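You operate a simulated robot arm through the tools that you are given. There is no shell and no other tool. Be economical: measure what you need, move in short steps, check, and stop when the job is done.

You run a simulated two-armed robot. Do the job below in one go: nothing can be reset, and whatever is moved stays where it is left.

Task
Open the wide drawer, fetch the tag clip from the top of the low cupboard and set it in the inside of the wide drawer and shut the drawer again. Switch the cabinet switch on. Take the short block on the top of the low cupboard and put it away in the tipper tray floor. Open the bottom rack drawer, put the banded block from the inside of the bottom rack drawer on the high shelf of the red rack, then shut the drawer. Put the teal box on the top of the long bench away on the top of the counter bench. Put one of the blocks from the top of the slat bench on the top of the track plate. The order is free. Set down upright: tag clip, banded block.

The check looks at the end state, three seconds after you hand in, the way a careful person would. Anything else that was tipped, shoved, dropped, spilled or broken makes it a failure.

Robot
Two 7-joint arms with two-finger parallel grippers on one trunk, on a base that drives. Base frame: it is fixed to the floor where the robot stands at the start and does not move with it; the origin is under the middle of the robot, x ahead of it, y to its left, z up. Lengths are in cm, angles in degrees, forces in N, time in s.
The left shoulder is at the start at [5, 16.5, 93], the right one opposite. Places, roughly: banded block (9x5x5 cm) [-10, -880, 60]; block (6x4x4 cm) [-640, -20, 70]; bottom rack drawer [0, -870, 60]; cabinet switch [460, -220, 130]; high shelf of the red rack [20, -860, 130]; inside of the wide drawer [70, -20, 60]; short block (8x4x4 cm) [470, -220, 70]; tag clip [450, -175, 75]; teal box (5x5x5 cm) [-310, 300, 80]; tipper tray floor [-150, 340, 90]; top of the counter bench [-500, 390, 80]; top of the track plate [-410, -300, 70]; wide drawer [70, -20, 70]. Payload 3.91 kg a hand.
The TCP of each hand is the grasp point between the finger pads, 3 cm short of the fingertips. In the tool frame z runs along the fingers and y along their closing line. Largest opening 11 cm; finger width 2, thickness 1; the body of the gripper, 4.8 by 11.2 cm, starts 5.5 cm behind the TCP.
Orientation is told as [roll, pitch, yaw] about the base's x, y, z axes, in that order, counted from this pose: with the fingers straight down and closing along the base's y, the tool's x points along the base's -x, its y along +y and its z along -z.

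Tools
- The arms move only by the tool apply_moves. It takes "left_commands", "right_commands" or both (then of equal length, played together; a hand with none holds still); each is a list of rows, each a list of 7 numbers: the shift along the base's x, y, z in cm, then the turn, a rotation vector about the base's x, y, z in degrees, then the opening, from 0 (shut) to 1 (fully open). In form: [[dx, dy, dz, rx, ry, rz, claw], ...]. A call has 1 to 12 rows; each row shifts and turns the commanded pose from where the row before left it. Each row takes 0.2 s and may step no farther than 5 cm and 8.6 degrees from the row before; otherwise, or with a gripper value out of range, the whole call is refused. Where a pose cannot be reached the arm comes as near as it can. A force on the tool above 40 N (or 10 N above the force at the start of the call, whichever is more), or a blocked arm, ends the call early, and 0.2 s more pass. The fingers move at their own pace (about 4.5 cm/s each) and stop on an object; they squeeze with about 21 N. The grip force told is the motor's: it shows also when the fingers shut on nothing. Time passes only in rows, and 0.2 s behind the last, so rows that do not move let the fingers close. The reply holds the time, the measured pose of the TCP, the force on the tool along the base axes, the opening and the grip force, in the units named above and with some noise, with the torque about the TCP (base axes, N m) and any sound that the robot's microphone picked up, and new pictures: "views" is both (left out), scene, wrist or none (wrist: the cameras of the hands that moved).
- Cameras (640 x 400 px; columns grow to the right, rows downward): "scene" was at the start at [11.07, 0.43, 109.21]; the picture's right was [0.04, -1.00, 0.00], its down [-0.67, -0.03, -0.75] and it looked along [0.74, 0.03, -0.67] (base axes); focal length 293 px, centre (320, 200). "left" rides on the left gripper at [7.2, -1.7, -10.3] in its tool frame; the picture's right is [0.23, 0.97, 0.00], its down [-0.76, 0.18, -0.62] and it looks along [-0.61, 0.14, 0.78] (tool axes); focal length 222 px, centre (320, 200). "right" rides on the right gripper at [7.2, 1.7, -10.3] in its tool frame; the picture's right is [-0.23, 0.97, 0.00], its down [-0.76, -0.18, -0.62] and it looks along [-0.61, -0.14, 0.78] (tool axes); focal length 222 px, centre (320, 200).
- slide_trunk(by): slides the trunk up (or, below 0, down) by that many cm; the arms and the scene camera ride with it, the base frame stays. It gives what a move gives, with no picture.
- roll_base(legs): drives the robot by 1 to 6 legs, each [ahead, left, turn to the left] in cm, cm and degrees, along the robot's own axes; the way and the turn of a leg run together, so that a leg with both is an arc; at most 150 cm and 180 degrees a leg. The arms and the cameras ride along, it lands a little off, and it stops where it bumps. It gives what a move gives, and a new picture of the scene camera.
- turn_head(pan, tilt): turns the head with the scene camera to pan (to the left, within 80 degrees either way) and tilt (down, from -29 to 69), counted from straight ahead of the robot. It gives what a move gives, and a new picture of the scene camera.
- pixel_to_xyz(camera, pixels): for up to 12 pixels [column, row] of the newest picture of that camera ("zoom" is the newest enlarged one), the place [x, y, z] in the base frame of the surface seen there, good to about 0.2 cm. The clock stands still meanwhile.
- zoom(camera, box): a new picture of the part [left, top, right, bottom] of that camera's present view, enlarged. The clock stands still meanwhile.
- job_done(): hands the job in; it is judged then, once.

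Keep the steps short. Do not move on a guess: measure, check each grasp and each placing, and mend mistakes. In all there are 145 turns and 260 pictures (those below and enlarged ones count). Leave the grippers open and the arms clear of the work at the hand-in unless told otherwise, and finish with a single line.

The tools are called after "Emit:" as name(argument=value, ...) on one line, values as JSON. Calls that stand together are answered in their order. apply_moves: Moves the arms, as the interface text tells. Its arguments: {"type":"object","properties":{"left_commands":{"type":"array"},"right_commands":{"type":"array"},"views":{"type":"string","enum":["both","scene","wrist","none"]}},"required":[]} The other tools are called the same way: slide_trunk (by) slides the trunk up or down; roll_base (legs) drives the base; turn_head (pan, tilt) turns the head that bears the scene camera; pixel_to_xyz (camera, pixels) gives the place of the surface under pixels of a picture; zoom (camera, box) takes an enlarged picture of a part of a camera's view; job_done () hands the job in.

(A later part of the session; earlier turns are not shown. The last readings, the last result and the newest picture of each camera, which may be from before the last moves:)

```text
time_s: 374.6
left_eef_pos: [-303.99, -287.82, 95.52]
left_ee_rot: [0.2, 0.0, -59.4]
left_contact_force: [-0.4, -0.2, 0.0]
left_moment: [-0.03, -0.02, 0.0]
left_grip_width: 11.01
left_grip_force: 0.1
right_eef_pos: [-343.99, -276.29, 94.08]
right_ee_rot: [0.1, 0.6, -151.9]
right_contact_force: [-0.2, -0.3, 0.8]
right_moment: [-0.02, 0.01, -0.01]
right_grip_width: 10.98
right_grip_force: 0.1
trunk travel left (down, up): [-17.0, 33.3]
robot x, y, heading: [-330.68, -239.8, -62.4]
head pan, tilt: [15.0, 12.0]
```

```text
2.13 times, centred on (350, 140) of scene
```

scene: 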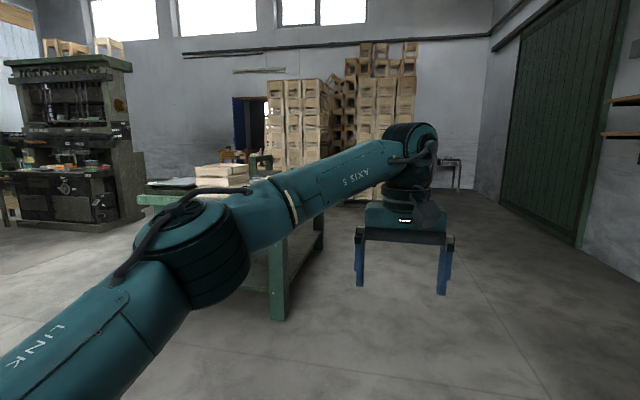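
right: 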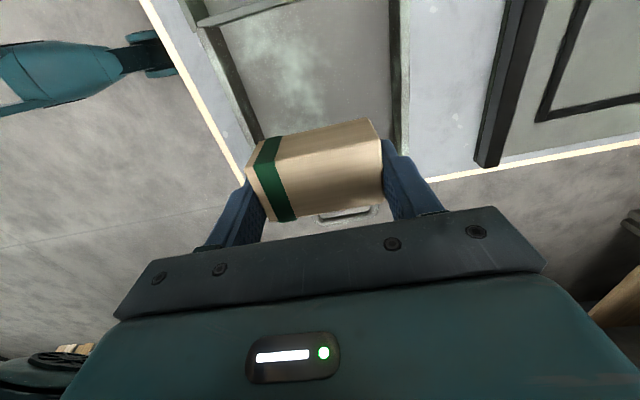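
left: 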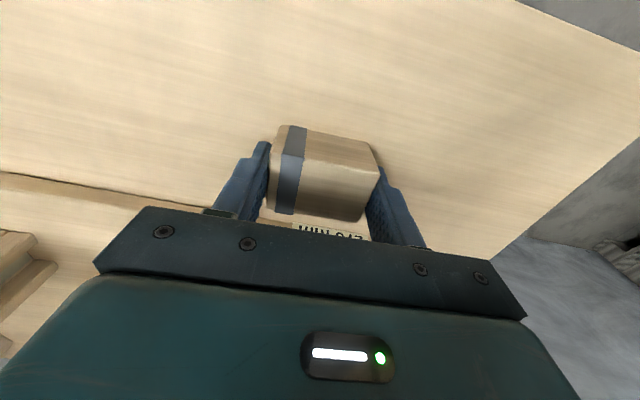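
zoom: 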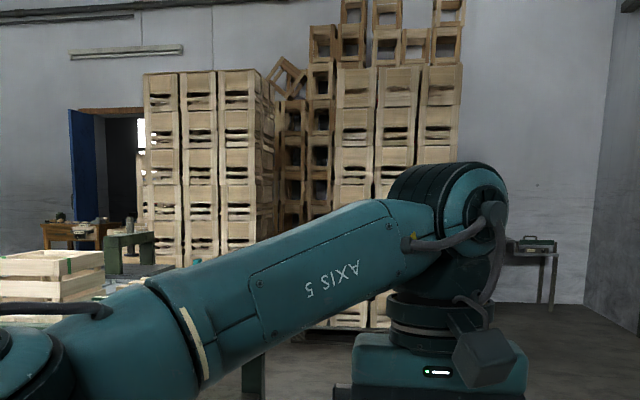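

The rack seems hidden behind the crate stacks. I'll drive 300 cm along the open aisle and look again.

Emit:
roll_base(legs=[[150, 0, 0], [150, 0, 0]])

Emit:
turn_head(pan=0, tilt=5)

```text
time_s: 389.2
left_eef_pos: [-165.44, -557.65, 95.6]
left_ee_rot: [0.3, -0.1, -59.8]
left_contact_force: [-1.2, 0.7, 0.1]
left_moment: [-0.05, -0.01, 0.03]
left_grip_width: 10.98
left_grip_force: 0.1
right_eef_pos: [-205.39, -545.86, 93.94]
right_ee_rot: [0.1, 0.7, -152.2]
right_contact_force: [0.3, 0.3, 0.0]
right_moment: [-0.01, 0.04, -0.03]
right_grip_width: 11.0
right_grip_force: 0.0
trunk travel left (down, up): [-17.0, 33.3]
robot x, y, heading: [-192.04, -509.32, -62.4]
head pan, tilt: [15.0, 12.0]
```

scene: 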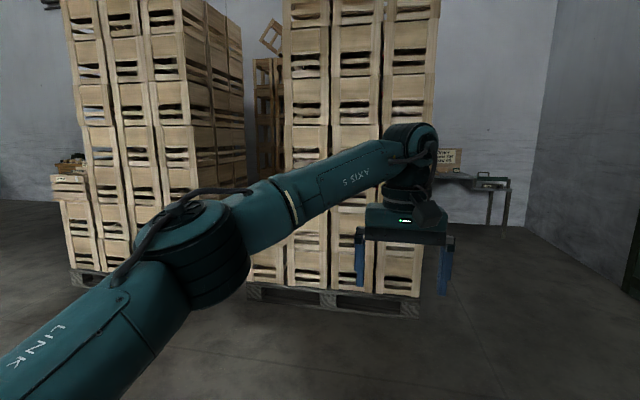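

```text
time_s: 389.9
left_eef_pos: [-165.52, -557.67, 95.52]
left_ee_rot: [0.4, -0.1, -59.8]
left_contact_force: [-0.5, 0.0, 0.3]
left_moment: [0.01, 0.02, -0.03]
left_grip_width: 11.02
left_grip_force: 0.0
right_eef_pos: [-205.5, -545.79, 93.98]
right_ee_rot: [0.1, 0.6, -152.2]
right_contact_force: [-0.5, 0.1, -1.0]
right_moment: [0.0, -0.01, 0.02]
right_grip_width: 11.0
right_grip_force: 0.0
trunk travel left (down, up): [-17.0, 33.3]
robot x, y, heading: [-191.95, -509.17, -62.7]
head pan, tilt: [0.0, 5.0]
```

scene: 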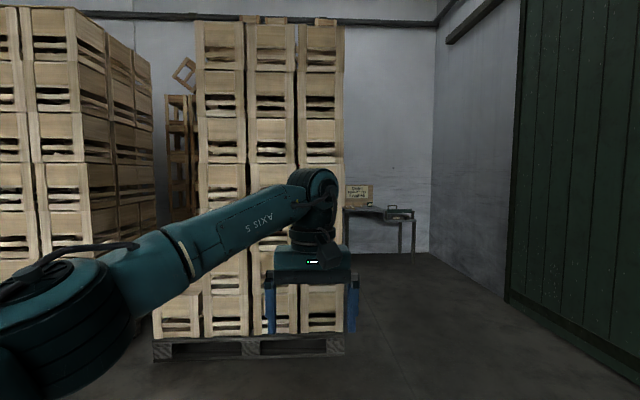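

Emit:
pixel_to_xyz(camera="scene", pixels=[[343, 350], [343, 250], [155, 355], [412, 258], [350, 210], [400, 215], [430, 250], [510, 300], [380, 270], [350, 260], [352, 245]])

```text
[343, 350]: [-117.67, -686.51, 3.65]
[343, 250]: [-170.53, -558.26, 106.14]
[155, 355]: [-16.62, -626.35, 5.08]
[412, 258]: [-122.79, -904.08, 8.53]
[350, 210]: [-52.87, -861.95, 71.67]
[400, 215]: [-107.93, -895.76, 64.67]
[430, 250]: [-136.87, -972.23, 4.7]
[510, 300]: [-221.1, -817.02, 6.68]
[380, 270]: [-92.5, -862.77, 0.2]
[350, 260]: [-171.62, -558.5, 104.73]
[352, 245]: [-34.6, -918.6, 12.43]
```

The pallet stack's right corner is at (-118,-687), and a table stands beyond. I'll go around the stack's right side.

Emit:
roll_base(legs=[[0, 0, 3], [0, -88, 0], [150, 0, 0], [120, 0, 0]])

Emit:
turn_head(pan=40, tilt=12)

```text
time_s: 407.8
left_eef_pos: [-103.53, -834.69, 95.52]
left_ee_rot: [0.3, 0.0, -57.6]
left_contact_force: [0.0, 0.7, 0.2]
left_moment: [0.03, -0.02, 0.0]
left_grip_width: 10.99
left_grip_force: 0.0
right_eef_pos: [-144.11, -824.37, 94.0]
right_ee_rot: [0.1, 0.6, -149.9]
right_contact_force: [-1.1, -0.5, 0.2]
right_moment: [0.0, -0.01, 0.04]
right_grip_width: 10.97
right_grip_force: 0.1
trunk travel left (down, up): [-17.0, 33.3]
robot x, y, heading: [-132.07, -787.35, -60.6]
head pan, tilt: [0.0, 5.0]
```

scene: 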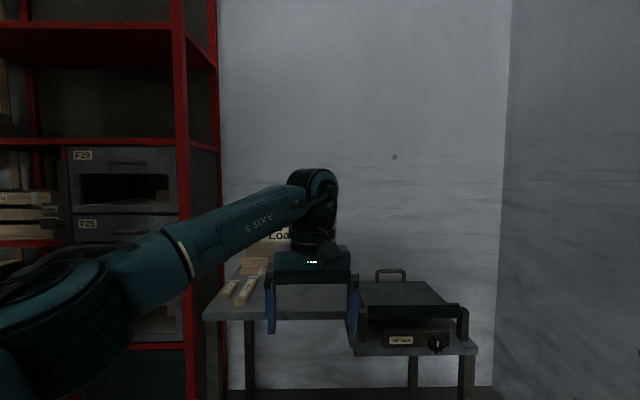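

```text
time_s: 408.8
left_eef_pos: [-103.65, -834.65, 95.53]
left_ee_rot: [0.2, -0.1, -57.7]
left_contact_force: [-0.1, -1.2, -0.2]
left_moment: [0.01, -0.02, 0.0]
left_grip_width: 10.98
left_grip_force: 0.0
right_eef_pos: [-144.12, -824.34, 93.87]
right_ee_rot: [0.0, 0.6, -149.9]
right_contact_force: [-0.5, 0.8, -0.1]
right_moment: [0.0, 0.0, 0.01]
right_grip_width: 11.0
right_grip_force: 0.1
trunk travel left (down, up): [-17.0, 33.3]
robot x, y, heading: [-131.94, -787.38, -60.5]
head pan, tilt: [40.0, 12.0]
```

scene: 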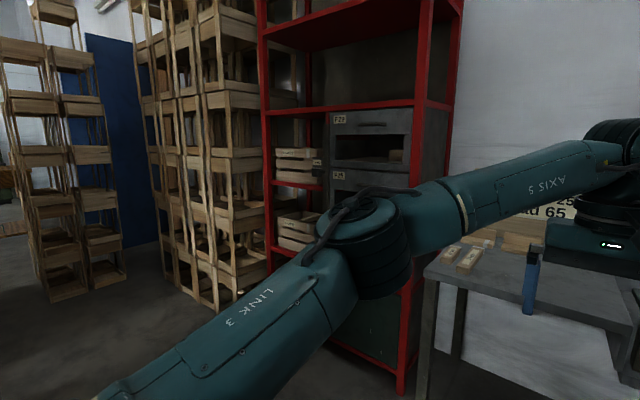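

Emit:
pixel_to_xyz(camera="scene", pixels=[[270, 180], [405, 380], [418, 130], [330, 120], [372, 125], [270, 250], [120, 275], [200, 280], [60, 285], [262, 40], [330, 175], [375, 340]])

Emit:
turn_head(pan=80, tilt=15)

```text
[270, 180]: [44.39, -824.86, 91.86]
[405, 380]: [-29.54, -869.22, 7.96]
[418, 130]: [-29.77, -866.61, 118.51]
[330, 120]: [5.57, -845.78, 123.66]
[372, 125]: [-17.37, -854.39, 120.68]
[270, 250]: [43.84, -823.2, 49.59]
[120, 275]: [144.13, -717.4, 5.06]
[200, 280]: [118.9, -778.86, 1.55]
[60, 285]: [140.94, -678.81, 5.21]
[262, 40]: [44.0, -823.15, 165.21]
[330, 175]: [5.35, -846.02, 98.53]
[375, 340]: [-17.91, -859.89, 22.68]
```

```text
time_s: 409.9
left_eef_pos: [-103.47, -834.6, 95.48]
left_ee_rot: [0.3, 0.0, -57.6]
left_contact_force: [-0.4, -0.2, -0.8]
left_moment: [0.01, 0.04, 0.02]
left_grip_width: 11.0
left_grip_force: 0.1
right_eef_pos: [-144.07, -824.21, 94.01]
right_ee_rot: [0.2, 0.6, -149.9]
right_contact_force: [-0.2, 0.2, 0.5]
right_moment: [-0.03, -0.02, -0.03]
right_grip_width: 11.0
right_grip_force: 0.1
trunk travel left (down, up): [-17.0, 33.3]
robot x, y, heading: [-132.18, -787.26, -60.5]
head pan, tilt: [80.0, 15.0]
```

scene: 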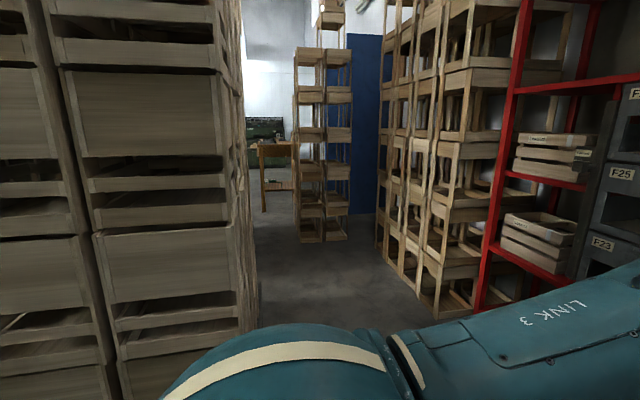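

Emit:
pixel_to_xyz(camera="scene", pixels=[[235, 150], [250, 310], [245, 200], [225, 100], [90, 200], [310, 240], [415, 300], [480, 300], [600, 240], [625, 175]])

```text
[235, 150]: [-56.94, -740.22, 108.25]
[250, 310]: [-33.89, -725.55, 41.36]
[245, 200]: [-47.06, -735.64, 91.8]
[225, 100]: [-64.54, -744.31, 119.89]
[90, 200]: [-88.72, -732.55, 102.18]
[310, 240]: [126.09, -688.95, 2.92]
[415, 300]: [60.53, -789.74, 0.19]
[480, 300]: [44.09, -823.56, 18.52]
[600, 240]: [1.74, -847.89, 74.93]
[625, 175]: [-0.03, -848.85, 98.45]
```

The rack front is at depth 733 and the stack's rear at 609, so the corridor is 124 cm wide. I'll go forward 43 cm and left 64 cm to face the drawers.

Emit:
roll_base(legs=[[43, 0, 1], [0, 64, 0]])

Emit:
turn_head(pan=0, tilt=35)

```text
time_s: 415.8
left_eef_pos: [-25.3, -839.49, 95.61]
left_ee_rot: [0.2, -0.1, -56.8]
left_contact_force: [0.0, -0.1, 0.1]
left_moment: [-0.03, 0.03, -0.01]
left_grip_width: 10.99
left_grip_force: 0.0
right_eef_pos: [-65.93, -829.7, 94.05]
right_ee_rot: [0.1, 0.6, -149.2]
right_contact_force: [0.0, -0.4, 0.8]
right_moment: [-0.03, -0.01, -0.01]
right_grip_width: 10.99
right_grip_force: 0.1
trunk travel left (down, up): [-17.0, 33.3]
robot x, y, heading: [-54.23, -792.59, -59.8]
head pan, tilt: [80.0, 15.0]
```

scene: 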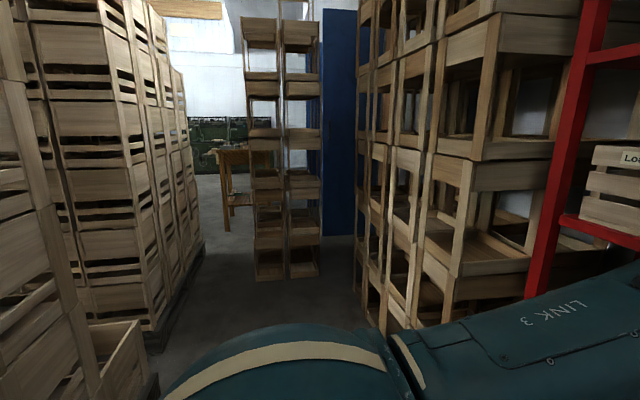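

```text
time_s: 417.3
left_eef_pos: [-25.31, -839.47, 95.58]
left_ee_rot: [0.3, -0.1, -56.9]
left_contact_force: [0.1, -0.3, -0.2]
left_moment: [0.03, -0.01, 0.04]
left_grip_width: 11.02
left_grip_force: 0.0
right_eef_pos: [-65.94, -829.72, 94.05]
right_ee_rot: [0.2, 0.6, -149.3]
right_contact_force: [-0.8, -0.4, -0.4]
right_moment: [-0.02, 0.03, -0.02]
right_grip_width: 11.0
right_grip_force: 0.1
trunk travel left (down, up): [-17.0, 33.3]
robot x, y, heading: [-53.78, -792.48, -59.9]
head pan, tilt: [0.0, 35.0]
```

scene: 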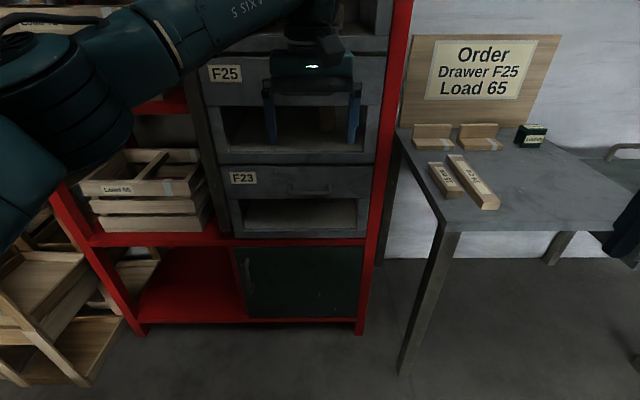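

The bottom drawer is F23, with a slot in its front and a small bar at (313,193). I'll zoom and measure.

Emit:
zoom(camera="scene", box=[195, 130, 405, 260])

Emit:
pixel_to_xyz(camera="scene", pixels=[[292, 193], [313, 196], [333, 193], [313, 190], [313, 185], [235, 180], [370, 180], [240, 232], [355, 232], [300, 215], [300, 225], [280, 240]])

```text
3.05 times, centred on (300, 195) of scene
```

zoom: 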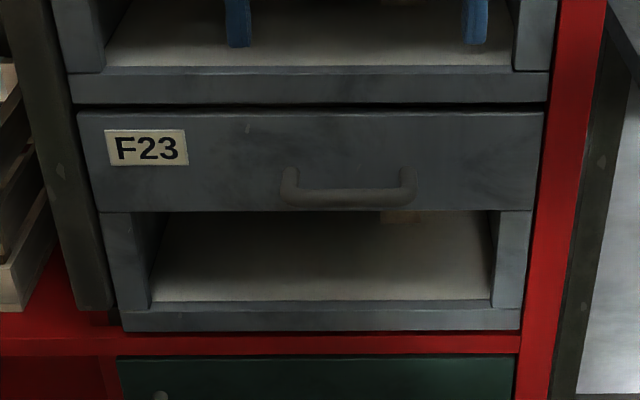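

```text
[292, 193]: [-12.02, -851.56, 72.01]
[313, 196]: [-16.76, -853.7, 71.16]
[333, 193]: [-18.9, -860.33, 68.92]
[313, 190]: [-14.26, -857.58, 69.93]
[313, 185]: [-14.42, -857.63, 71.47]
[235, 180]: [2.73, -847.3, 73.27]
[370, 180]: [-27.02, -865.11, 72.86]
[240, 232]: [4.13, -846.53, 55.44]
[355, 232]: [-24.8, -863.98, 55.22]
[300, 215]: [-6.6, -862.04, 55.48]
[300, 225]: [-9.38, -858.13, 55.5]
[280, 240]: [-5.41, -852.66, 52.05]
```

Emit:
pixel_to_xyz(camera="zoom", pixels=[[295, 193], [320, 196], [350, 197], [380, 197], [405, 193], [350, 190], [350, 204], [287, 178], [410, 178], [400, 216], [350, 160], [350, 120]])

```text
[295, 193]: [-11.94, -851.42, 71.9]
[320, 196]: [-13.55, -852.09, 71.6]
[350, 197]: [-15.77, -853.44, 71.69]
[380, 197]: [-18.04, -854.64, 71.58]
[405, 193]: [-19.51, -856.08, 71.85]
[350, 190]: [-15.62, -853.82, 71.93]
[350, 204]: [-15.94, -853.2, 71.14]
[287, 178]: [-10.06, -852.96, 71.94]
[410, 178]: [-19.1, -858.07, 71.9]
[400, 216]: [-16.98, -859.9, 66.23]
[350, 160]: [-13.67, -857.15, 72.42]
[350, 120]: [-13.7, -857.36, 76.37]
```

The bar is centred at (-15.7,-853.6,71.5). I'll lower the trunk 8 cm and turn the left hand horizontal using the mirrored version of the roll that worked for the right arm.

Emit:
slide_trunk(by=-8)

Emit:
apply_moves(left_commands=[[-0.3, 0.5, -0.8, -1.75, -6.78, -4.95, 1], [-0.3, 0.5, -0.8, -1.75, -6.78, -4.95, 1], [-0.3, 0.5, -0.8, -1.75, -6.78, -4.95, 1], [-0.3, 0.5, -0.8, -1.75, -6.78, -4.95, 1], [-0.3, 0.5, -0.8, -1.75, -6.78, -4.95, 1], [-0.3, 0.5, -0.8, -1.75, -6.78, -4.95, 1], [0, 0, -0.8, -1.75, -6.78, -4.95, 1], [0, 0, -0.8, -1.75, -6.78, -4.95, 1], [0, 0, -0.8, -1.75, -6.78, -4.95, 1], [0, 0, -0.8, -1.75, -6.78, -4.95, 1], [0, 0, -0.8, -1.75, -6.78, -4.95, 1], [0, 0, -0.8, -1.75, -6.78, -4.95, 1]], views="scene")

```text
time_s: 418.5
left_eef_pos: [-25.28, -839.47, 87.57]
left_ee_rot: [0.3, -0.1, -56.8]
left_contact_force: [0.5, 1.2, 0.2]
left_moment: [0.01, -0.03, -0.02]
left_grip_width: 11.0
left_grip_force: 0.1
right_eef_pos: [-65.83, -829.63, 85.98]
right_ee_rot: [0.1, 0.5, -149.2]
right_contact_force: [-0.1, 0.1, 1.0]
right_moment: [-0.02, 0.0, -0.02]
right_grip_width: 11.0
right_grip_force: 0.2
trunk travel left (down, up): [-9.0, 41.3]
robot x, y, heading: [-54.57, -792.36, -59.7]
head pan, tilt: [0.0, 35.0]
```

```text
time_s: 421.1
left_eef_pos: [-27.06, -836.48, 77.82]
left_ee_rot: [79.6, -11.4, -138.4]
left_contact_force: [-0.9, 0.1, 0.4]
left_moment: [-0.02, 0.01, 0.0]
left_grip_width: 10.99
left_grip_force: 0.0
right_eef_pos: [-65.89, -829.68, 85.95]
right_ee_rot: [0.0, 0.7, -149.2]
right_contact_force: [0.2, -0.5, -0.3]
right_moment: [-0.03, -0.01, -0.03]
right_grip_width: 11.01
right_grip_force: 0.0
trunk travel left (down, up): [-9.0, 41.3]
robot x, y, heading: [-54.29, -792.32, -59.8]
head pan, tilt: [0.0, 35.0]
```

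scene: 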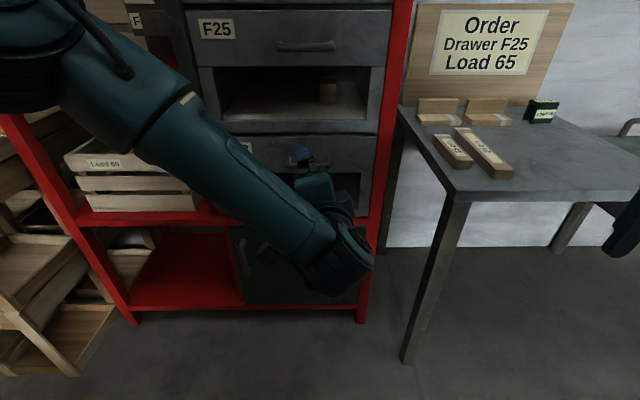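

Reachable. I'll make the final 18° alignment and move to 10 cm in front of the bar.

Emit:
apply_moves(left_commands=[[0.8, -1, -1.6, -0.56, -5.1, -3.33, 1], [1.2, -2, -1.6, -0.56, -5.1, -3.33, 1], [2.0, -3, -1.6, -0.56, -5.1, -3.33, 1], [2.6, -3, -1.6, 0, 0, 0, 1], [0, 0, 0, 0, 0, 0, 1]])

```text
time_s: 422.3
left_eef_pos: [-20.76, -845.66, 71.7]
left_ee_rot: [89.7, -0.1, -149.1]
left_contact_force: [0.2, -0.3, 0.3]
left_moment: [0.0, 0.01, -0.04]
left_grip_width: 10.97
left_grip_force: 0.0
left hand out of reach, approached as far as the arm can: row 4
right_eef_pos: [-65.83, -829.75, 86.08]
right_ee_rot: [0.1, 0.6, -149.2]
right_contact_force: [-0.6, 0.2, 0.0]
right_moment: [0.04, -0.03, -0.01]
right_grip_width: 11.0
right_grip_force: 0.0
trunk travel left (down, up): [-9.0, 41.3]
robot x, y, heading: [-53.76, -792.89, -59.8]
head pan, tilt: [0.0, 35.0]
```

scene: 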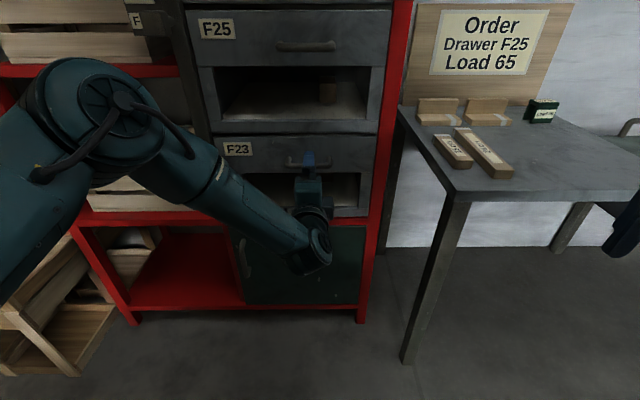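
left: 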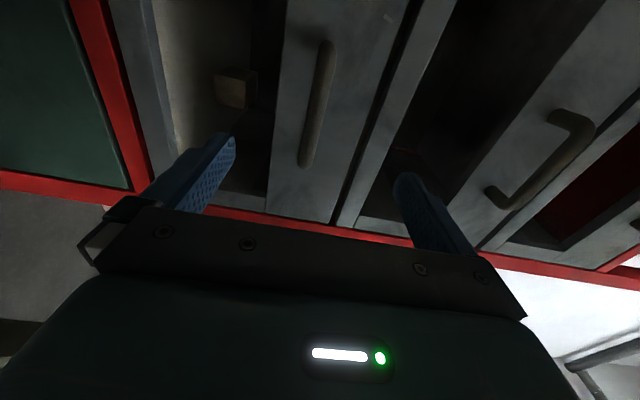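

Near the limit, so I'll lower the trunk 5 cm, raise the hand back, advance onto the bar and close.

Emit:
slide_trunk(by=-5)

Emit:
apply_moves(left_commands=[[0, 0, 2.4, 0, 0, 0, 1], [0, 0, 2.4, 0, 0, 0, 1], [1.3, -2.1, 0, 0, 0, 0, 1], [1.3, -2.1, 0, 0, 0, 0, 1], [1.3, -2.1, 0, 0, 0, 0, 1], [0, 0, 0, 0, 0, 0, 1]])

```text
time_s: 423.2
left_eef_pos: [-20.67, -845.56, 66.68]
left_ee_rot: [89.7, -0.1, -149.1]
left_contact_force: [0.4, 0.0, -0.7]
left_moment: [0.03, -0.01, -0.01]
left_grip_width: 11.02
left_grip_force: 0.1
right_eef_pos: [-65.95, -829.66, 80.9]
right_ee_rot: [0.1, 0.7, -149.2]
right_contact_force: [0.2, 0.6, -0.2]
right_moment: [0.01, 0.0, -0.02]
right_grip_width: 11.0
right_grip_force: 0.1
trunk travel left (down, up): [-4.0, 46.3]
robot x, y, heading: [-54.26, -792.36, -59.8]
head pan, tilt: [0.0, 35.0]
```

```text
time_s: 424.6
left_eef_pos: [-16.71, -852.04, 71.72]
left_ee_rot: [89.6, -0.2, -149.1]
left_contact_force: [-0.6, 0.1, 0.5]
left_moment: [0.04, 0.01, -0.02]
left_grip_width: 11.0
left_grip_force: 0.1
right_eef_pos: [-65.93, -829.64, 81.05]
right_ee_rot: [0.1, 0.6, -149.1]
right_contact_force: [-0.6, -0.5, 0.5]
right_moment: [0.03, 0.0, 0.0]
right_grip_width: 10.98
right_grip_force: 0.0
trunk travel left (down, up): [-4.0, 46.3]
robot x, y, heading: [-54.35, -792.45, -59.9]
head pan, tilt: [0.0, 35.0]
```

scene: 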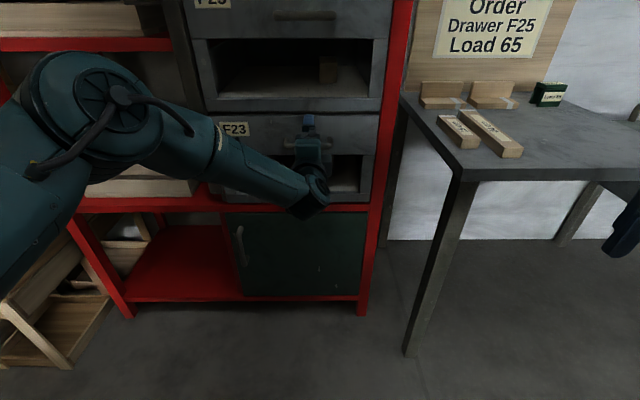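
left: 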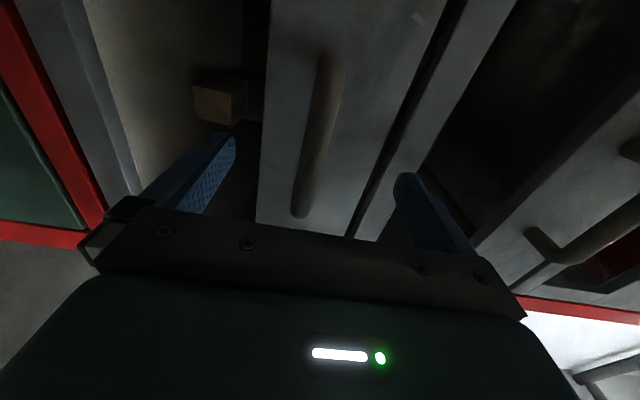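

Emit:
apply_moves(left_commands=[[0.5, -0.8, 0, 0, 0, 0, 1], [0.4, -0.7, 0, 0, 0, 0, 1], [0, 0, 0, 0, 0, 0, 0], [0, 0, 0, 0, 0, 0, 0], [0, 0, 0, 0, 0, 0, 0], [0, 0, 0, 0, 0, 0, 0], [0, 0, 0, 0, 0, 0, 0], [0, 0, 0, 0, 0, 0, 0], [0, 0, 0, 0, 0, 0, 0]], views="wrist")

```text
time_s: 426.6
left_eef_pos: [-15.94, -853.52, 71.04]
left_ee_rot: [89.0, -0.1, -149.1]
left_contact_force: [1.0, 2.3, -20.7]
left_moment: [0.24, -0.02, 0.08]
left_grip_width: 1.57
left_grip_force: 44.6
right_eef_pos: [-65.77, -829.85, 80.9]
right_ee_rot: [-0.1, 0.7, -149.2]
right_contact_force: [-0.6, 0.4, 0.8]
right_moment: [-0.03, 0.02, -0.04]
right_grip_width: 11.01
right_grip_force: 0.1
trunk travel left (down, up): [-4.0, 46.3]
robot x, y, heading: [-54.26, -792.09, -59.7]
head pan, tilt: [0.0, 35.0]
```

left: 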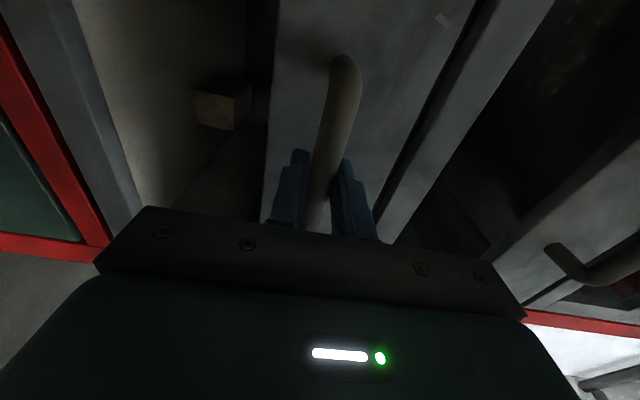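

Gripped. I'll measure the block seen inside through the slot, then relieve the vertical strain and pull 3 cm as a test.

Emit:
pixel_to_xyz(camera="left", pixels=[[212, 108], [235, 108], [215, 92], [200, 125], [240, 90], [170, 150], [150, 60]])

Emit:
apply_moves(left_commands=[[-0.5, 0.86, -0.4, 0, 0, 0, 0], [-0.5, 0.86, 0, 0, 0, 0, 0], [-0.5, 0.86, 0, 0, 0, 0, 0], [0, 0, 0, 0, 0, 0, 0]], views="none")

```text
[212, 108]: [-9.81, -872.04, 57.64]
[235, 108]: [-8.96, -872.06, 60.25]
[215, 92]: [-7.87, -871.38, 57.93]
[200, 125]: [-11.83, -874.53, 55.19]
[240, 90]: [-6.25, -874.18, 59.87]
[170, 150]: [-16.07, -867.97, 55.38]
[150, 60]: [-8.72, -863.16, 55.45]
```

```text
time_s: 427.6
left_eef_pos: [-17.59, -850.79, 70.94]
left_ee_rot: [89.6, -0.2, -149.2]
left_contact_force: [-4.8, -1.6, -14.7]
left_moment: [0.17, -0.07, 0.88]
left_grip_width: 1.53
left_grip_force: 45.1
right_eef_pos: [-65.95, -829.82, 80.9]
right_ee_rot: [0.1, 0.6, -149.2]
right_contact_force: [-0.4, -0.5, -0.4]
right_moment: [0.0, -0.01, 0.0]
right_grip_width: 11.01
right_grip_force: 0.0
trunk travel left (down, up): [-4.0, 46.3]
robot x, y, heading: [-54.38, -792.35, -60.0]
head pan, tilt: [0.0, 35.0]
```

It moves freely. The block's front sits 15 cm behind the face, so I need about 25 cm of opening. I'll back the base 8 cm, then pull the rest with the arm.

Emit:
roll_base(legs=[[-9, 0, 0]])

Emit:
apply_moves(left_commands=[[-0.76, 1.3, 0, 0, 0, 0, 0], [-0.76, 1.3, 0, 0, 0, 0, 0], [-0.76, 1.3, 0, 0, 0, 0, 0], [-0.76, 1.3, 0, 0, 0, 0, 0], [-0.76, 1.3, 0, 0, 0, 0, 0], [-0.76, 1.3, 0, 0, 0, 0, 0], [-0.76, 1.3, 0, 0, 0, 0, 0], [-0.76, 1.3, 0, 0, 0, 0, 0], [0, 0, 0, 0, 0, 0, 0]], views="scene")

```text
time_s: 428.7
left_eef_pos: [-21.99, -843.18, 70.99]
left_ee_rot: [89.5, -0.1, -149.4]
left_contact_force: [-10.0, -4.3, -13.7]
left_moment: [0.06, 0.01, 0.34]
left_grip_width: 1.56
left_grip_force: 45.0
right_eef_pos: [-70.48, -822.15, 80.84]
right_ee_rot: [0.1, 0.6, -149.2]
right_contact_force: [0.0, -0.1, 0.4]
right_moment: [0.0, -0.04, -0.03]
right_grip_width: 11.0
right_grip_force: 0.1
trunk travel left (down, up): [-4.0, 46.3]
robot x, y, heading: [-58.56, -784.83, -59.7]
head pan, tilt: [0.0, 35.0]
```

scene: 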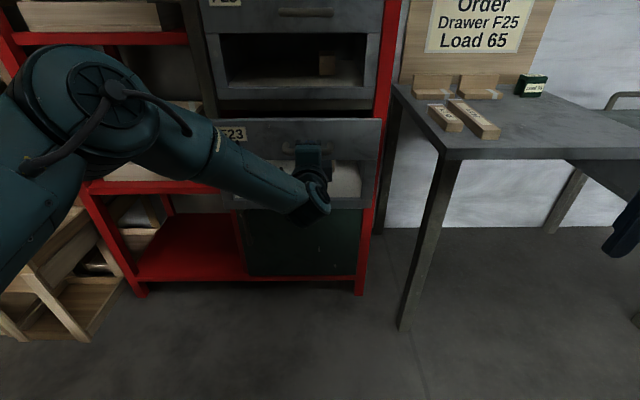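

```text
time_s: 430.7
left_eef_pos: [-28.26, -832.84, 70.99]
left_ee_rot: [89.5, -0.2, -149.4]
left_contact_force: [-6.7, -3.0, -4.7]
left_moment: [0.03, -0.08, -1.15]
left_grip_width: 1.58
left_grip_force: 44.8
right_eef_pos: [-70.46, -822.05, 81.05]
right_ee_rot: [0.1, 0.6, -149.2]
right_contact_force: [-0.1, -0.1, 0.9]
right_moment: [0.03, 0.0, 0.02]
right_grip_width: 11.01
right_grip_force: 0.1
trunk travel left (down, up): [-4.0, 46.3]
robot x, y, heading: [-58.57, -784.75, -59.6]
head pan, tilt: [0.0, 35.0]
```

scene: 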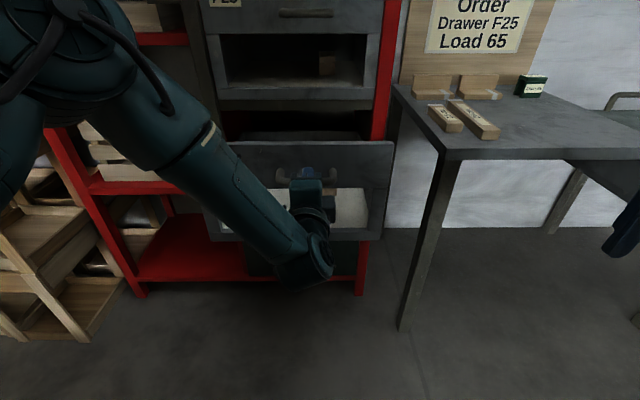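

Open 24 cm. I'll pull 3 cm more for hand clearance below the drawer above.

Emit:
apply_moves(left_commands=[[-0.5, 0.86, 0, 0, 0, 0, 0], [-0.5, 0.86, 0, 0, 0, 0, 0], [-0.5, 0.86, 0, 0, 0, 0, 0], [0, 0, 0, 0, 0, 0, 0]], views="none")

```text
time_s: 431.7
left_eef_pos: [-29.83, -830.26, 70.98]
left_ee_rot: [89.5, 0.0, -149.5]
left_contact_force: [-19.1, -11.5, -2.6]
left_moment: [0.02, -0.02, 0.99]
left_grip_width: 1.56
left_grip_force: 45.1
right_eef_pos: [-70.52, -822.05, 80.94]
right_ee_rot: [0.2, 0.8, -149.2]
right_contact_force: [-0.4, -0.2, -0.5]
right_moment: [0.0, -0.01, -0.01]
right_grip_width: 11.0
right_grip_force: 0.0
trunk travel left (down, up): [-4.0, 46.3]
robot x, y, heading: [-58.58, -785.14, -60.0]
head pan, tilt: [0.0, 35.0]
```

Open 27 cm. I'll release the bar, back the hand off and turn it tool-down again.

Emit:
apply_moves(left_commands=[[0, 0, 0, 0, 0, 0, 1], [0, 0, 0, 0, 0, 0, 1], [0, 0, 0, 0, 0, 0, 1], [0, 0, 0, 0, 0, 0, 1], [0, 0, 0, 0, 0, 0, 1], [0, 0, 0, 0, 0, 0, 1], [-1.0, 1.7, 0, 0, 0, 0, 1], [-1.0, 1.7, 0, 0, 0, 0, 1], [-1.0, 1.7, 0, 0, 0, 0, 1], [0, 0, 1.5, 0.56, 5.1, 3.33, 1], [0, 0, 1.5, 0.56, 5.1, 3.33, 1], [0, 0, 1.5, 0.56, 5.1, 3.33, 1]], views="none")

Emit:
apply_moves(left_commands=[[0, 0, 1.5, 1.75, 6.78, 4.95, 1], [0, 0, 1.5, 1.75, 6.78, 4.95, 1], [0, 0, 1.5, 1.75, 6.78, 4.95, 1], [0, 0, 1.5, 1.75, 6.78, 4.95, 1], [0, 0, 1.5, 1.75, 6.78, 4.95, 1], [0, 0, 1.5, 1.75, 6.78, 4.95, 1], [0, 0, 1.5, 1.75, 6.78, 4.95, 1], [0, 0, 1.5, 1.75, 6.78, 4.95, 1], [0, 0, 1.5, 1.75, 6.78, 4.95, 1], [0, 0, 1.5, 1.75, 6.78, 4.95, 1], [0, 0, 1.5, 1.75, 6.78, 4.95, 1], [0, 0, 1.5, 1.75, 6.78, 4.95, 1]], views="none")

Emit:
slide_trunk(by=13)

Emit:
turn_head(pan=0, tilt=48)

```text
time_s: 434.3
left_eef_pos: [-32.68, -825.03, 75.62]
left_ee_rot: [79.0, -11.5, -138.1]
left_contact_force: [0.3, -0.4, 0.7]
left_moment: [0.03, 0.03, -0.01]
left_grip_width: 10.99
left_grip_force: 0.1
right_eef_pos: [-70.42, -822.07, 80.96]
right_ee_rot: [0.1, 0.5, -149.1]
right_contact_force: [-0.3, 0.0, -0.2]
right_moment: [-0.02, 0.0, 0.01]
right_grip_width: 11.01
right_grip_force: 0.0
trunk travel left (down, up): [-4.0, 46.3]
robot x, y, heading: [-58.82, -784.45, -59.6]
head pan, tilt: [0.0, 35.0]
```

```text
time_s: 436.9
left_eef_pos: [-32.63, -825.09, 93.67]
left_ee_rot: [-0.1, 0.1, -56.8]
left_contact_force: [-0.1, -0.8, 0.2]
left_moment: [0.0, -0.03, -0.05]
left_grip_width: 11.0
left_grip_force: 0.1
right_eef_pos: [-70.41, -821.89, 81.0]
right_ee_rot: [0.1, 0.6, -149.2]
right_contact_force: [-0.3, -0.2, 0.5]
right_moment: [-0.02, 0.02, 0.04]
right_grip_width: 11.01
right_grip_force: 0.0
trunk travel left (down, up): [-4.0, 46.3]
robot x, y, heading: [-58.5, -784.98, -59.9]
head pan, tilt: [0.0, 35.0]
```

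```text
time_s: 438.5
left_eef_pos: [-32.66, -825.11, 106.63]
left_ee_rot: [0.0, 0.0, -56.9]
left_contact_force: [0.3, 0.3, 1.0]
left_moment: [0.02, -0.01, -0.01]
left_grip_width: 10.97
left_grip_force: 0.0
right_eef_pos: [-70.52, -821.98, 94.01]
right_ee_rot: [0.1, 0.6, -149.2]
right_contact_force: [0.2, -0.1, 0.6]
right_moment: [0.01, -0.01, -0.05]
right_grip_width: 11.0
right_grip_force: 0.1
trunk travel left (down, up): [-17.0, 33.3]
robot x, y, heading: [-58.87, -784.89, -59.9]
head pan, tilt: [0.0, 35.0]
```

```text
time_s: 439.2
left_eef_pos: [-32.51, -825.14, 106.67]
left_ee_rot: [0.0, 0.0, -56.9]
left_contact_force: [0.3, 0.2, -0.2]
left_moment: [-0.01, -0.01, 0.0]
left_grip_width: 10.99
left_grip_force: 0.0
right_eef_pos: [-70.38, -822.02, 94.1]
right_ee_rot: [0.2, 0.5, -149.2]
right_contact_force: [0.0, -0.2, 0.8]
right_moment: [-0.03, 0.01, 0.0]
right_grip_width: 10.99
right_grip_force: 0.0
trunk travel left (down, up): [-17.0, 33.3]
robot x, y, heading: [-58.74, -784.98, -59.7]
head pan, tilt: [0.0, 48.0]
```

scene: 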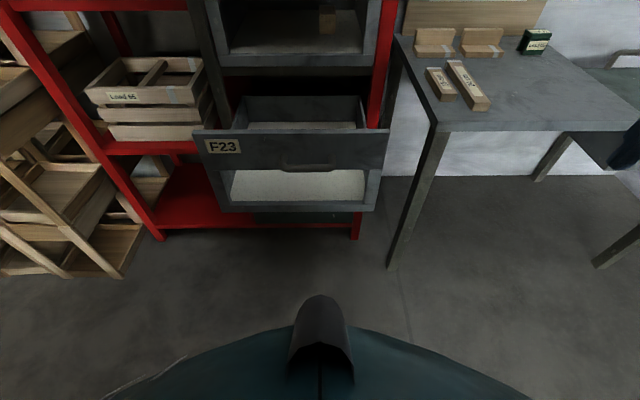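

Emit:
zoom(camera="scene", box=[190, 70, 400, 215])

Emit:
zoom(camera="left", box=[0, 0, 640, 400])

```text
2.76 times, centred on (295, 142) of scene
```

zoom: 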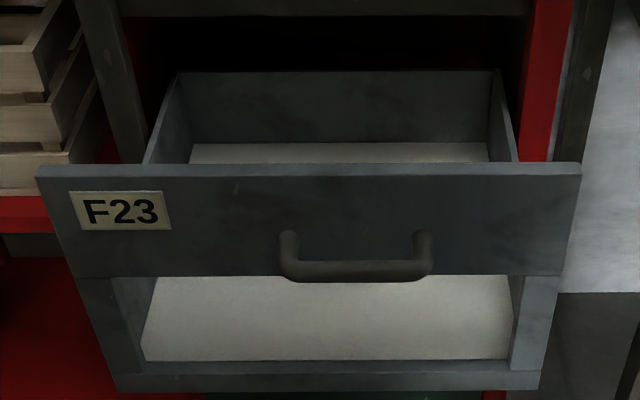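

```text
1.00 times, centred on (320, 200) of left
```

zoom: 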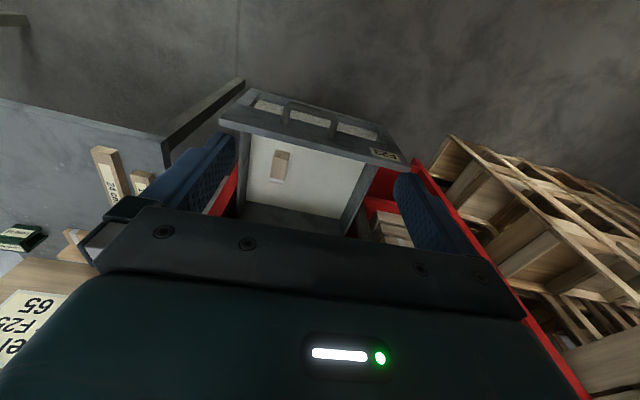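

The wrist camera sees the block inside at (281,165). Measuring.

Emit:
zoom(camera="left", box=[210, 80, 410, 220])

Emit:
pixel_to_xyz(camera="left", pixels=[[276, 152], [290, 154], [286, 181], [272, 178], [281, 165], [300, 170], [255, 150], [250, 190], [335, 210], [265, 140], [340, 150], [370, 150]])

```text
2.86 times, centred on (310, 150) of left
```

zoom: 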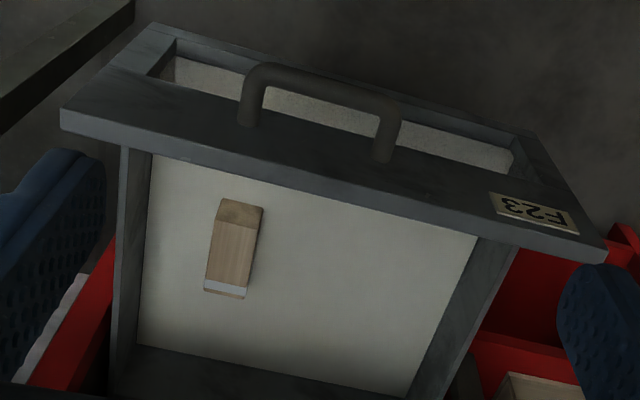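

```text
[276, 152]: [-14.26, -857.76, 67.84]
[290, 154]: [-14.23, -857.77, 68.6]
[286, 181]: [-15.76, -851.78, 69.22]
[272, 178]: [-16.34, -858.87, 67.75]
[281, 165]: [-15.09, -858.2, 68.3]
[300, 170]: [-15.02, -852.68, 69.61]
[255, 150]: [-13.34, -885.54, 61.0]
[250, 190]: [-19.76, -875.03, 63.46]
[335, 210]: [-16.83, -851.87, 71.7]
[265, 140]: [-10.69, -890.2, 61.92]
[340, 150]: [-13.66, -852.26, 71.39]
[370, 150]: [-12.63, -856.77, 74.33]
```

Emit:
pixel_to_xyz(camera="zoom", pixels=[[225, 202], [262, 210], [219, 222], [256, 230], [205, 285], [244, 293], [232, 255], [205, 292], [300, 260], [150, 250], [460, 250], [300, 370]])

```text
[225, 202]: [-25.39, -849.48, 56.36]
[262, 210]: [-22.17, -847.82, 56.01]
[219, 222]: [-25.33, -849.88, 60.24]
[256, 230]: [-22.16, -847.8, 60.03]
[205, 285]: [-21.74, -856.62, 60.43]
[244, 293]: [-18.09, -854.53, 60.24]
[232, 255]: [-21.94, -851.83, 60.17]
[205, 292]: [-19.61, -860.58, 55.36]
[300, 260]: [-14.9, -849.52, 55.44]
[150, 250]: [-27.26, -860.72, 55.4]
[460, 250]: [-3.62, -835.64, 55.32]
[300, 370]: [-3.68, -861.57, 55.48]
```

The block is lying at (-21.85,-852.2), 3.8 × 7.7 cm, top z 60.3, with its long axis at −62°. I'll drive forward 13 cm and bring the left hand over it, pitched back 10° to stay clear of the drawers above.

Emit:
roll_base(legs=[[13, 0, 0]])

Emit:
apply_moves(left_commands=[[0.84, -3.2, -3.6, -1.72, -1.02, -0.98, 1], [0.84, -3.2, -3.6, -1.72, -1.02, -0.98, 1], [0.84, -3.2, -3.6, -1.72, -1.02, -0.98, 1], [0.84, -3.2, -3.6, -1.72, -1.02, -0.98, 1], [0.84, -3.2, -3.6, -1.72, -1.02, -0.98, 1], [0, 0, 0, 0, 0, 0, 1]])

```text
time_s: 440.5
left_eef_pos: [-26.0, -836.38, 106.49]
left_ee_rot: [-0.1, 0.0, -56.8]
left_contact_force: [0.1, -0.1, 0.5]
left_moment: [-0.02, 0.02, 0.01]
left_grip_width: 10.98
left_grip_force: 0.1
right_eef_pos: [-63.8, -833.35, 94.06]
right_ee_rot: [0.1, 0.6, -149.1]
right_contact_force: [-0.2, -0.7, 0.4]
right_moment: [0.01, -0.02, 0.0]
right_grip_width: 11.01
right_grip_force: 0.1
trunk travel left (down, up): [-17.0, 33.3]
robot x, y, heading: [-52.13, -796.02, -59.6]
head pan, tilt: [0.0, 48.0]
```

scene: 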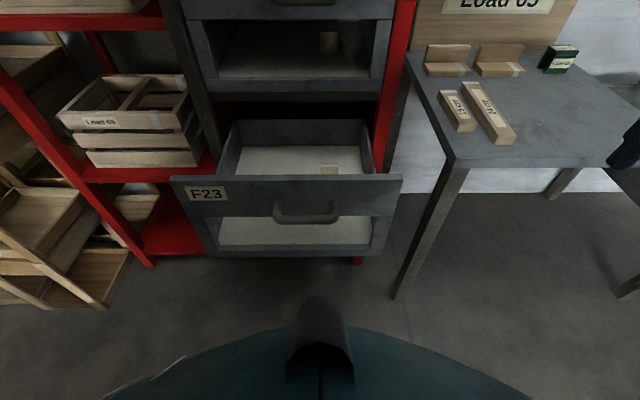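

```text
time_s: 441.9
left_eef_pos: [-22.27, -851.24, 88.33]
left_ee_rot: [0.0, -10.0, -61.8]
left_contact_force: [0.1, -0.5, 0.4]
left_moment: [-0.01, -0.04, 0.0]
left_grip_width: 11.05
left_grip_force: 0.0
left hand out of reach, approached as far as the arm can: row 5
right_eef_pos: [-63.81, -833.34, 94.0]
right_ee_rot: [0.0, 0.6, -149.1]
right_contact_force: [-0.2, -0.1, -0.3]
right_moment: [0.01, 0.0, -0.02]
right_grip_width: 11.0
right_grip_force: 0.0
trunk travel left (down, up): [-17.0, 33.3]
robot x, y, heading: [-52.01, -795.93, -59.6]
head pan, tilt: [0.0, 48.0]
```

scene: 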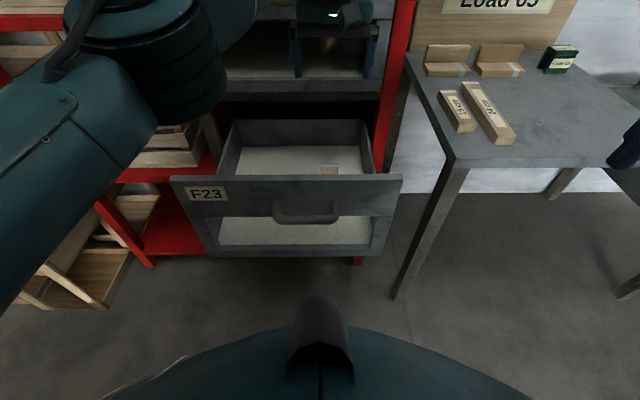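
left: 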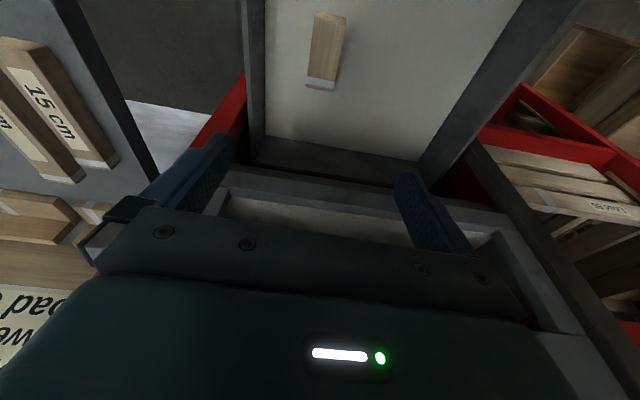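

I'll narrow the opening, lower the trunk 12 cm, correct the position and re-measure.

Emit:
slide_trunk(by=-12)

Emit:
apply_moves(left_commands=[[0.4, -0.9, 0, 0, 0, 0, 0.7], [0, 0, -2, 0, 0, 0, 0.7], [0, 0, -2, 0, 0, 0, 0.7], [0, 0, 0, 0, 0, 0, 0.7]])

Emit:
pixel_to_xyz(camera="left", pixels=[[310, 40], [335, 45], [305, 100], [330, 105], [320, 70], [320, 120], [250, 100], [400, 100]])

```text
time_s: 443.4
left_eef_pos: [-22.34, -851.16, 76.33]
left_ee_rot: [0.0, -10.1, -61.6]
left_contact_force: [0.5, 1.1, 0.0]
left_moment: [-0.01, -0.01, 0.0]
left_grip_width: 11.02
left_grip_force: 0.1
right_eef_pos: [-63.79, -833.35, 81.97]
right_ee_rot: [0.1, 0.6, -149.1]
right_contact_force: [-0.3, 0.3, 0.7]
right_moment: [-0.05, 0.0, 0.0]
right_grip_width: 10.99
right_grip_force: 0.1
trunk travel left (down, up): [-5.0, 45.3]
robot x, y, heading: [-52.05, -795.82, -59.9]
head pan, tilt: [0.0, 48.0]
```

```text
time_s: 444.4
left_eef_pos: [-22.01, -851.86, 72.83]
left_ee_rot: [-0.1, -9.9, -61.7]
left_contact_force: [-0.7, -0.5, 0.5]
left_moment: [0.01, -0.03, 0.01]
left_grip_width: 7.72
left_grip_force: 0.1
left hand out of reach, approached as far as the arm can: row 1, 2, 3
right_eef_pos: [-63.77, -833.34, 82.02]
right_ee_rot: [0.0, 0.6, -149.1]
right_contact_force: [-0.1, 0.1, 0.3]
right_moment: [0.03, -0.02, 0.0]
right_grip_width: 11.02
right_grip_force: 0.0
trunk travel left (down, up): [-5.0, 45.3]
robot x, y, heading: [-52.06, -796.32, -59.8]
head pan, tilt: [0.0, 48.0]
```

scene: 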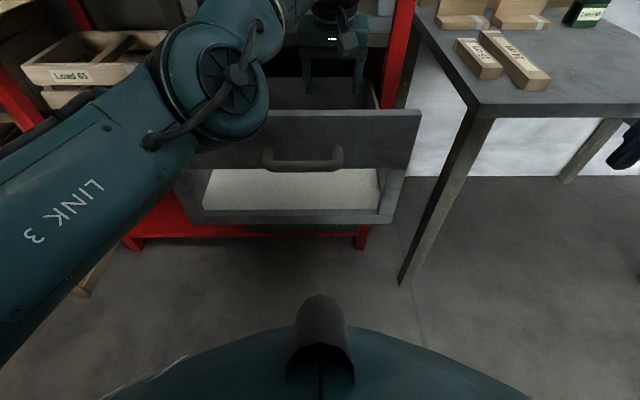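
left: 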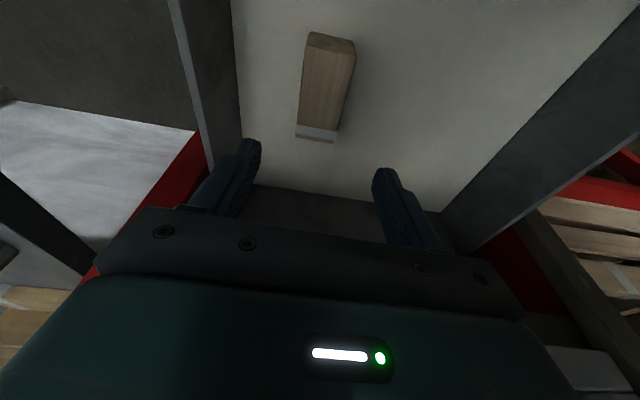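

```text
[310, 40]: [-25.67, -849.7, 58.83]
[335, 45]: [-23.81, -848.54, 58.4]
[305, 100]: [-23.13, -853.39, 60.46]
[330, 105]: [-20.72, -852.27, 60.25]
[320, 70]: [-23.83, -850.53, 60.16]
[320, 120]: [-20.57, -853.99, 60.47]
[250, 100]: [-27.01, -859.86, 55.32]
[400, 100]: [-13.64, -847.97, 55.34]
```

The reach is short by a bit. I'll raise and draw the hand back, move the base 6 cm ahead and 6 cm right, then go down again.

Emit:
apply_moves(left_commands=[[0, 0, 4, 0, 0, 0, 0.7], [0, 0, 4, 0, 0, 0, 0.7], [-0.8, 1.3, 4, 0, 0, 0, 0.7], [-1.2, 2.0, 0, 0, 0, 0, 0.7], [-1.2, 2.0, 0, 0, 0, 0, 0.7]], views="none")

Emit:
roll_base(legs=[[0, -6, 0], [6, 0, 0]])

```text
time_s: 445.6
left_eef_pos: [-26.0, -845.01, 84.78]
left_ee_rot: [-0.1, -10.2, -61.5]
left_contact_force: [0.1, 0.4, 0.0]
left_moment: [-0.03, 0.03, 0.02]
left_grip_width: 7.71
left_grip_force: 0.0
left hand out of reach, approached as far as the arm can: row 1, 2
right_eef_pos: [-63.76, -833.28, 81.99]
right_ee_rot: [0.1, 0.5, -149.1]
right_contact_force: [0.7, -0.1, -0.6]
right_moment: [0.0, 0.0, 0.01]
right_grip_width: 11.0
right_grip_force: 0.0
trunk travel left (down, up): [-5.0, 45.3]
robot x, y, heading: [-52.09, -796.21, -59.5]
head pan, tilt: [0.0, 48.0]
```

```text
time_s: 447.1
left_eef_pos: [-28.19, -852.97, 84.63]
left_ee_rot: [-0.1, -10.0, -61.6]
left_contact_force: [-0.5, 0.1, 0.0]
left_moment: [0.01, 0.01, -0.03]
left_grip_width: 7.74
left_grip_force: 0.0
right_eef_pos: [-65.92, -841.44, 81.92]
right_ee_rot: [0.2, 0.5, -149.0]
right_contact_force: [-0.1, 0.9, 0.3]
right_moment: [-0.01, 0.0, -0.02]
right_grip_width: 10.98
right_grip_force: 0.0
trunk travel left (down, up): [-5.0, 45.3]
robot x, y, heading: [-54.27, -804.06, -59.6]
head pan, tilt: [0.0, 48.0]
```

scene: 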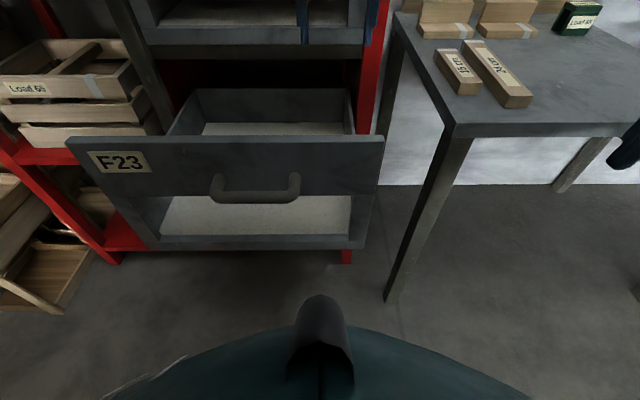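

Emit:
apply_moves(left_commands=[[3.2, 0.5, 0, 0, 0, 0, 0.7], [3.2, 0.4, 0, 0, 0, 0, 0.7], [0, 0, -4, 0, 0, 0, 0.7], [0, 0, -4, 0, 0, 0, 0.7], [0, 0, -4, 0, 0, 0, 0.7], [0, 0, 0, 0, 0, 0, 0.7]])

Emit:
pixel_to_xyz(camera="left", pixels=[[310, 50], [335, 55], [300, 110], [330, 115], [320, 80], [320, 130]])

```text
time_s: 448.5
left_eef_pos: [-21.76, -852.09, 72.61]
left_ee_rot: [-0.1, -10.0, -61.6]
left_contact_force: [0.8, 0.5, 0.7]
left_moment: [-0.05, 0.01, 0.0]
left_grip_width: 7.67
left_grip_force: 0.0
right_eef_pos: [-65.97, -841.33, 81.99]
right_ee_rot: [0.2, 0.6, -149.1]
right_contact_force: [0.6, -0.7, 0.3]
right_moment: [-0.01, 0.02, -0.01]
right_grip_width: 11.01
right_grip_force: 0.1
trunk travel left (down, up): [-5.0, 45.3]
robot x, y, heading: [-54.24, -804.34, -59.6]
head pan, tilt: [0.0, 48.0]
```

scene: 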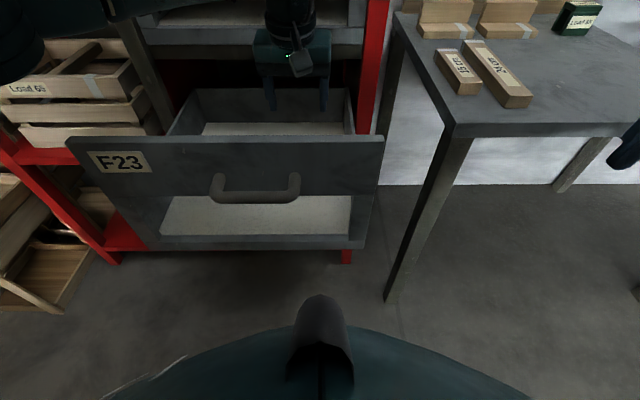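
left: 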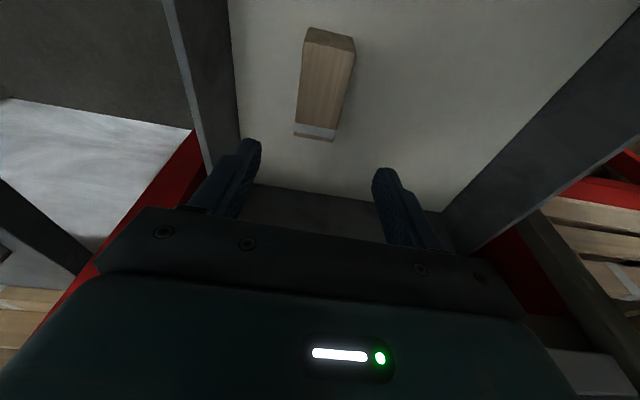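

```text
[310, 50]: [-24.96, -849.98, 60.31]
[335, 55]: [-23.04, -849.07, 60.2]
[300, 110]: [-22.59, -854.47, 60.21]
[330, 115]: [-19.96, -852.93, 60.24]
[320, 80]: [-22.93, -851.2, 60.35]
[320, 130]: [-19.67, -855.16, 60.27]
```

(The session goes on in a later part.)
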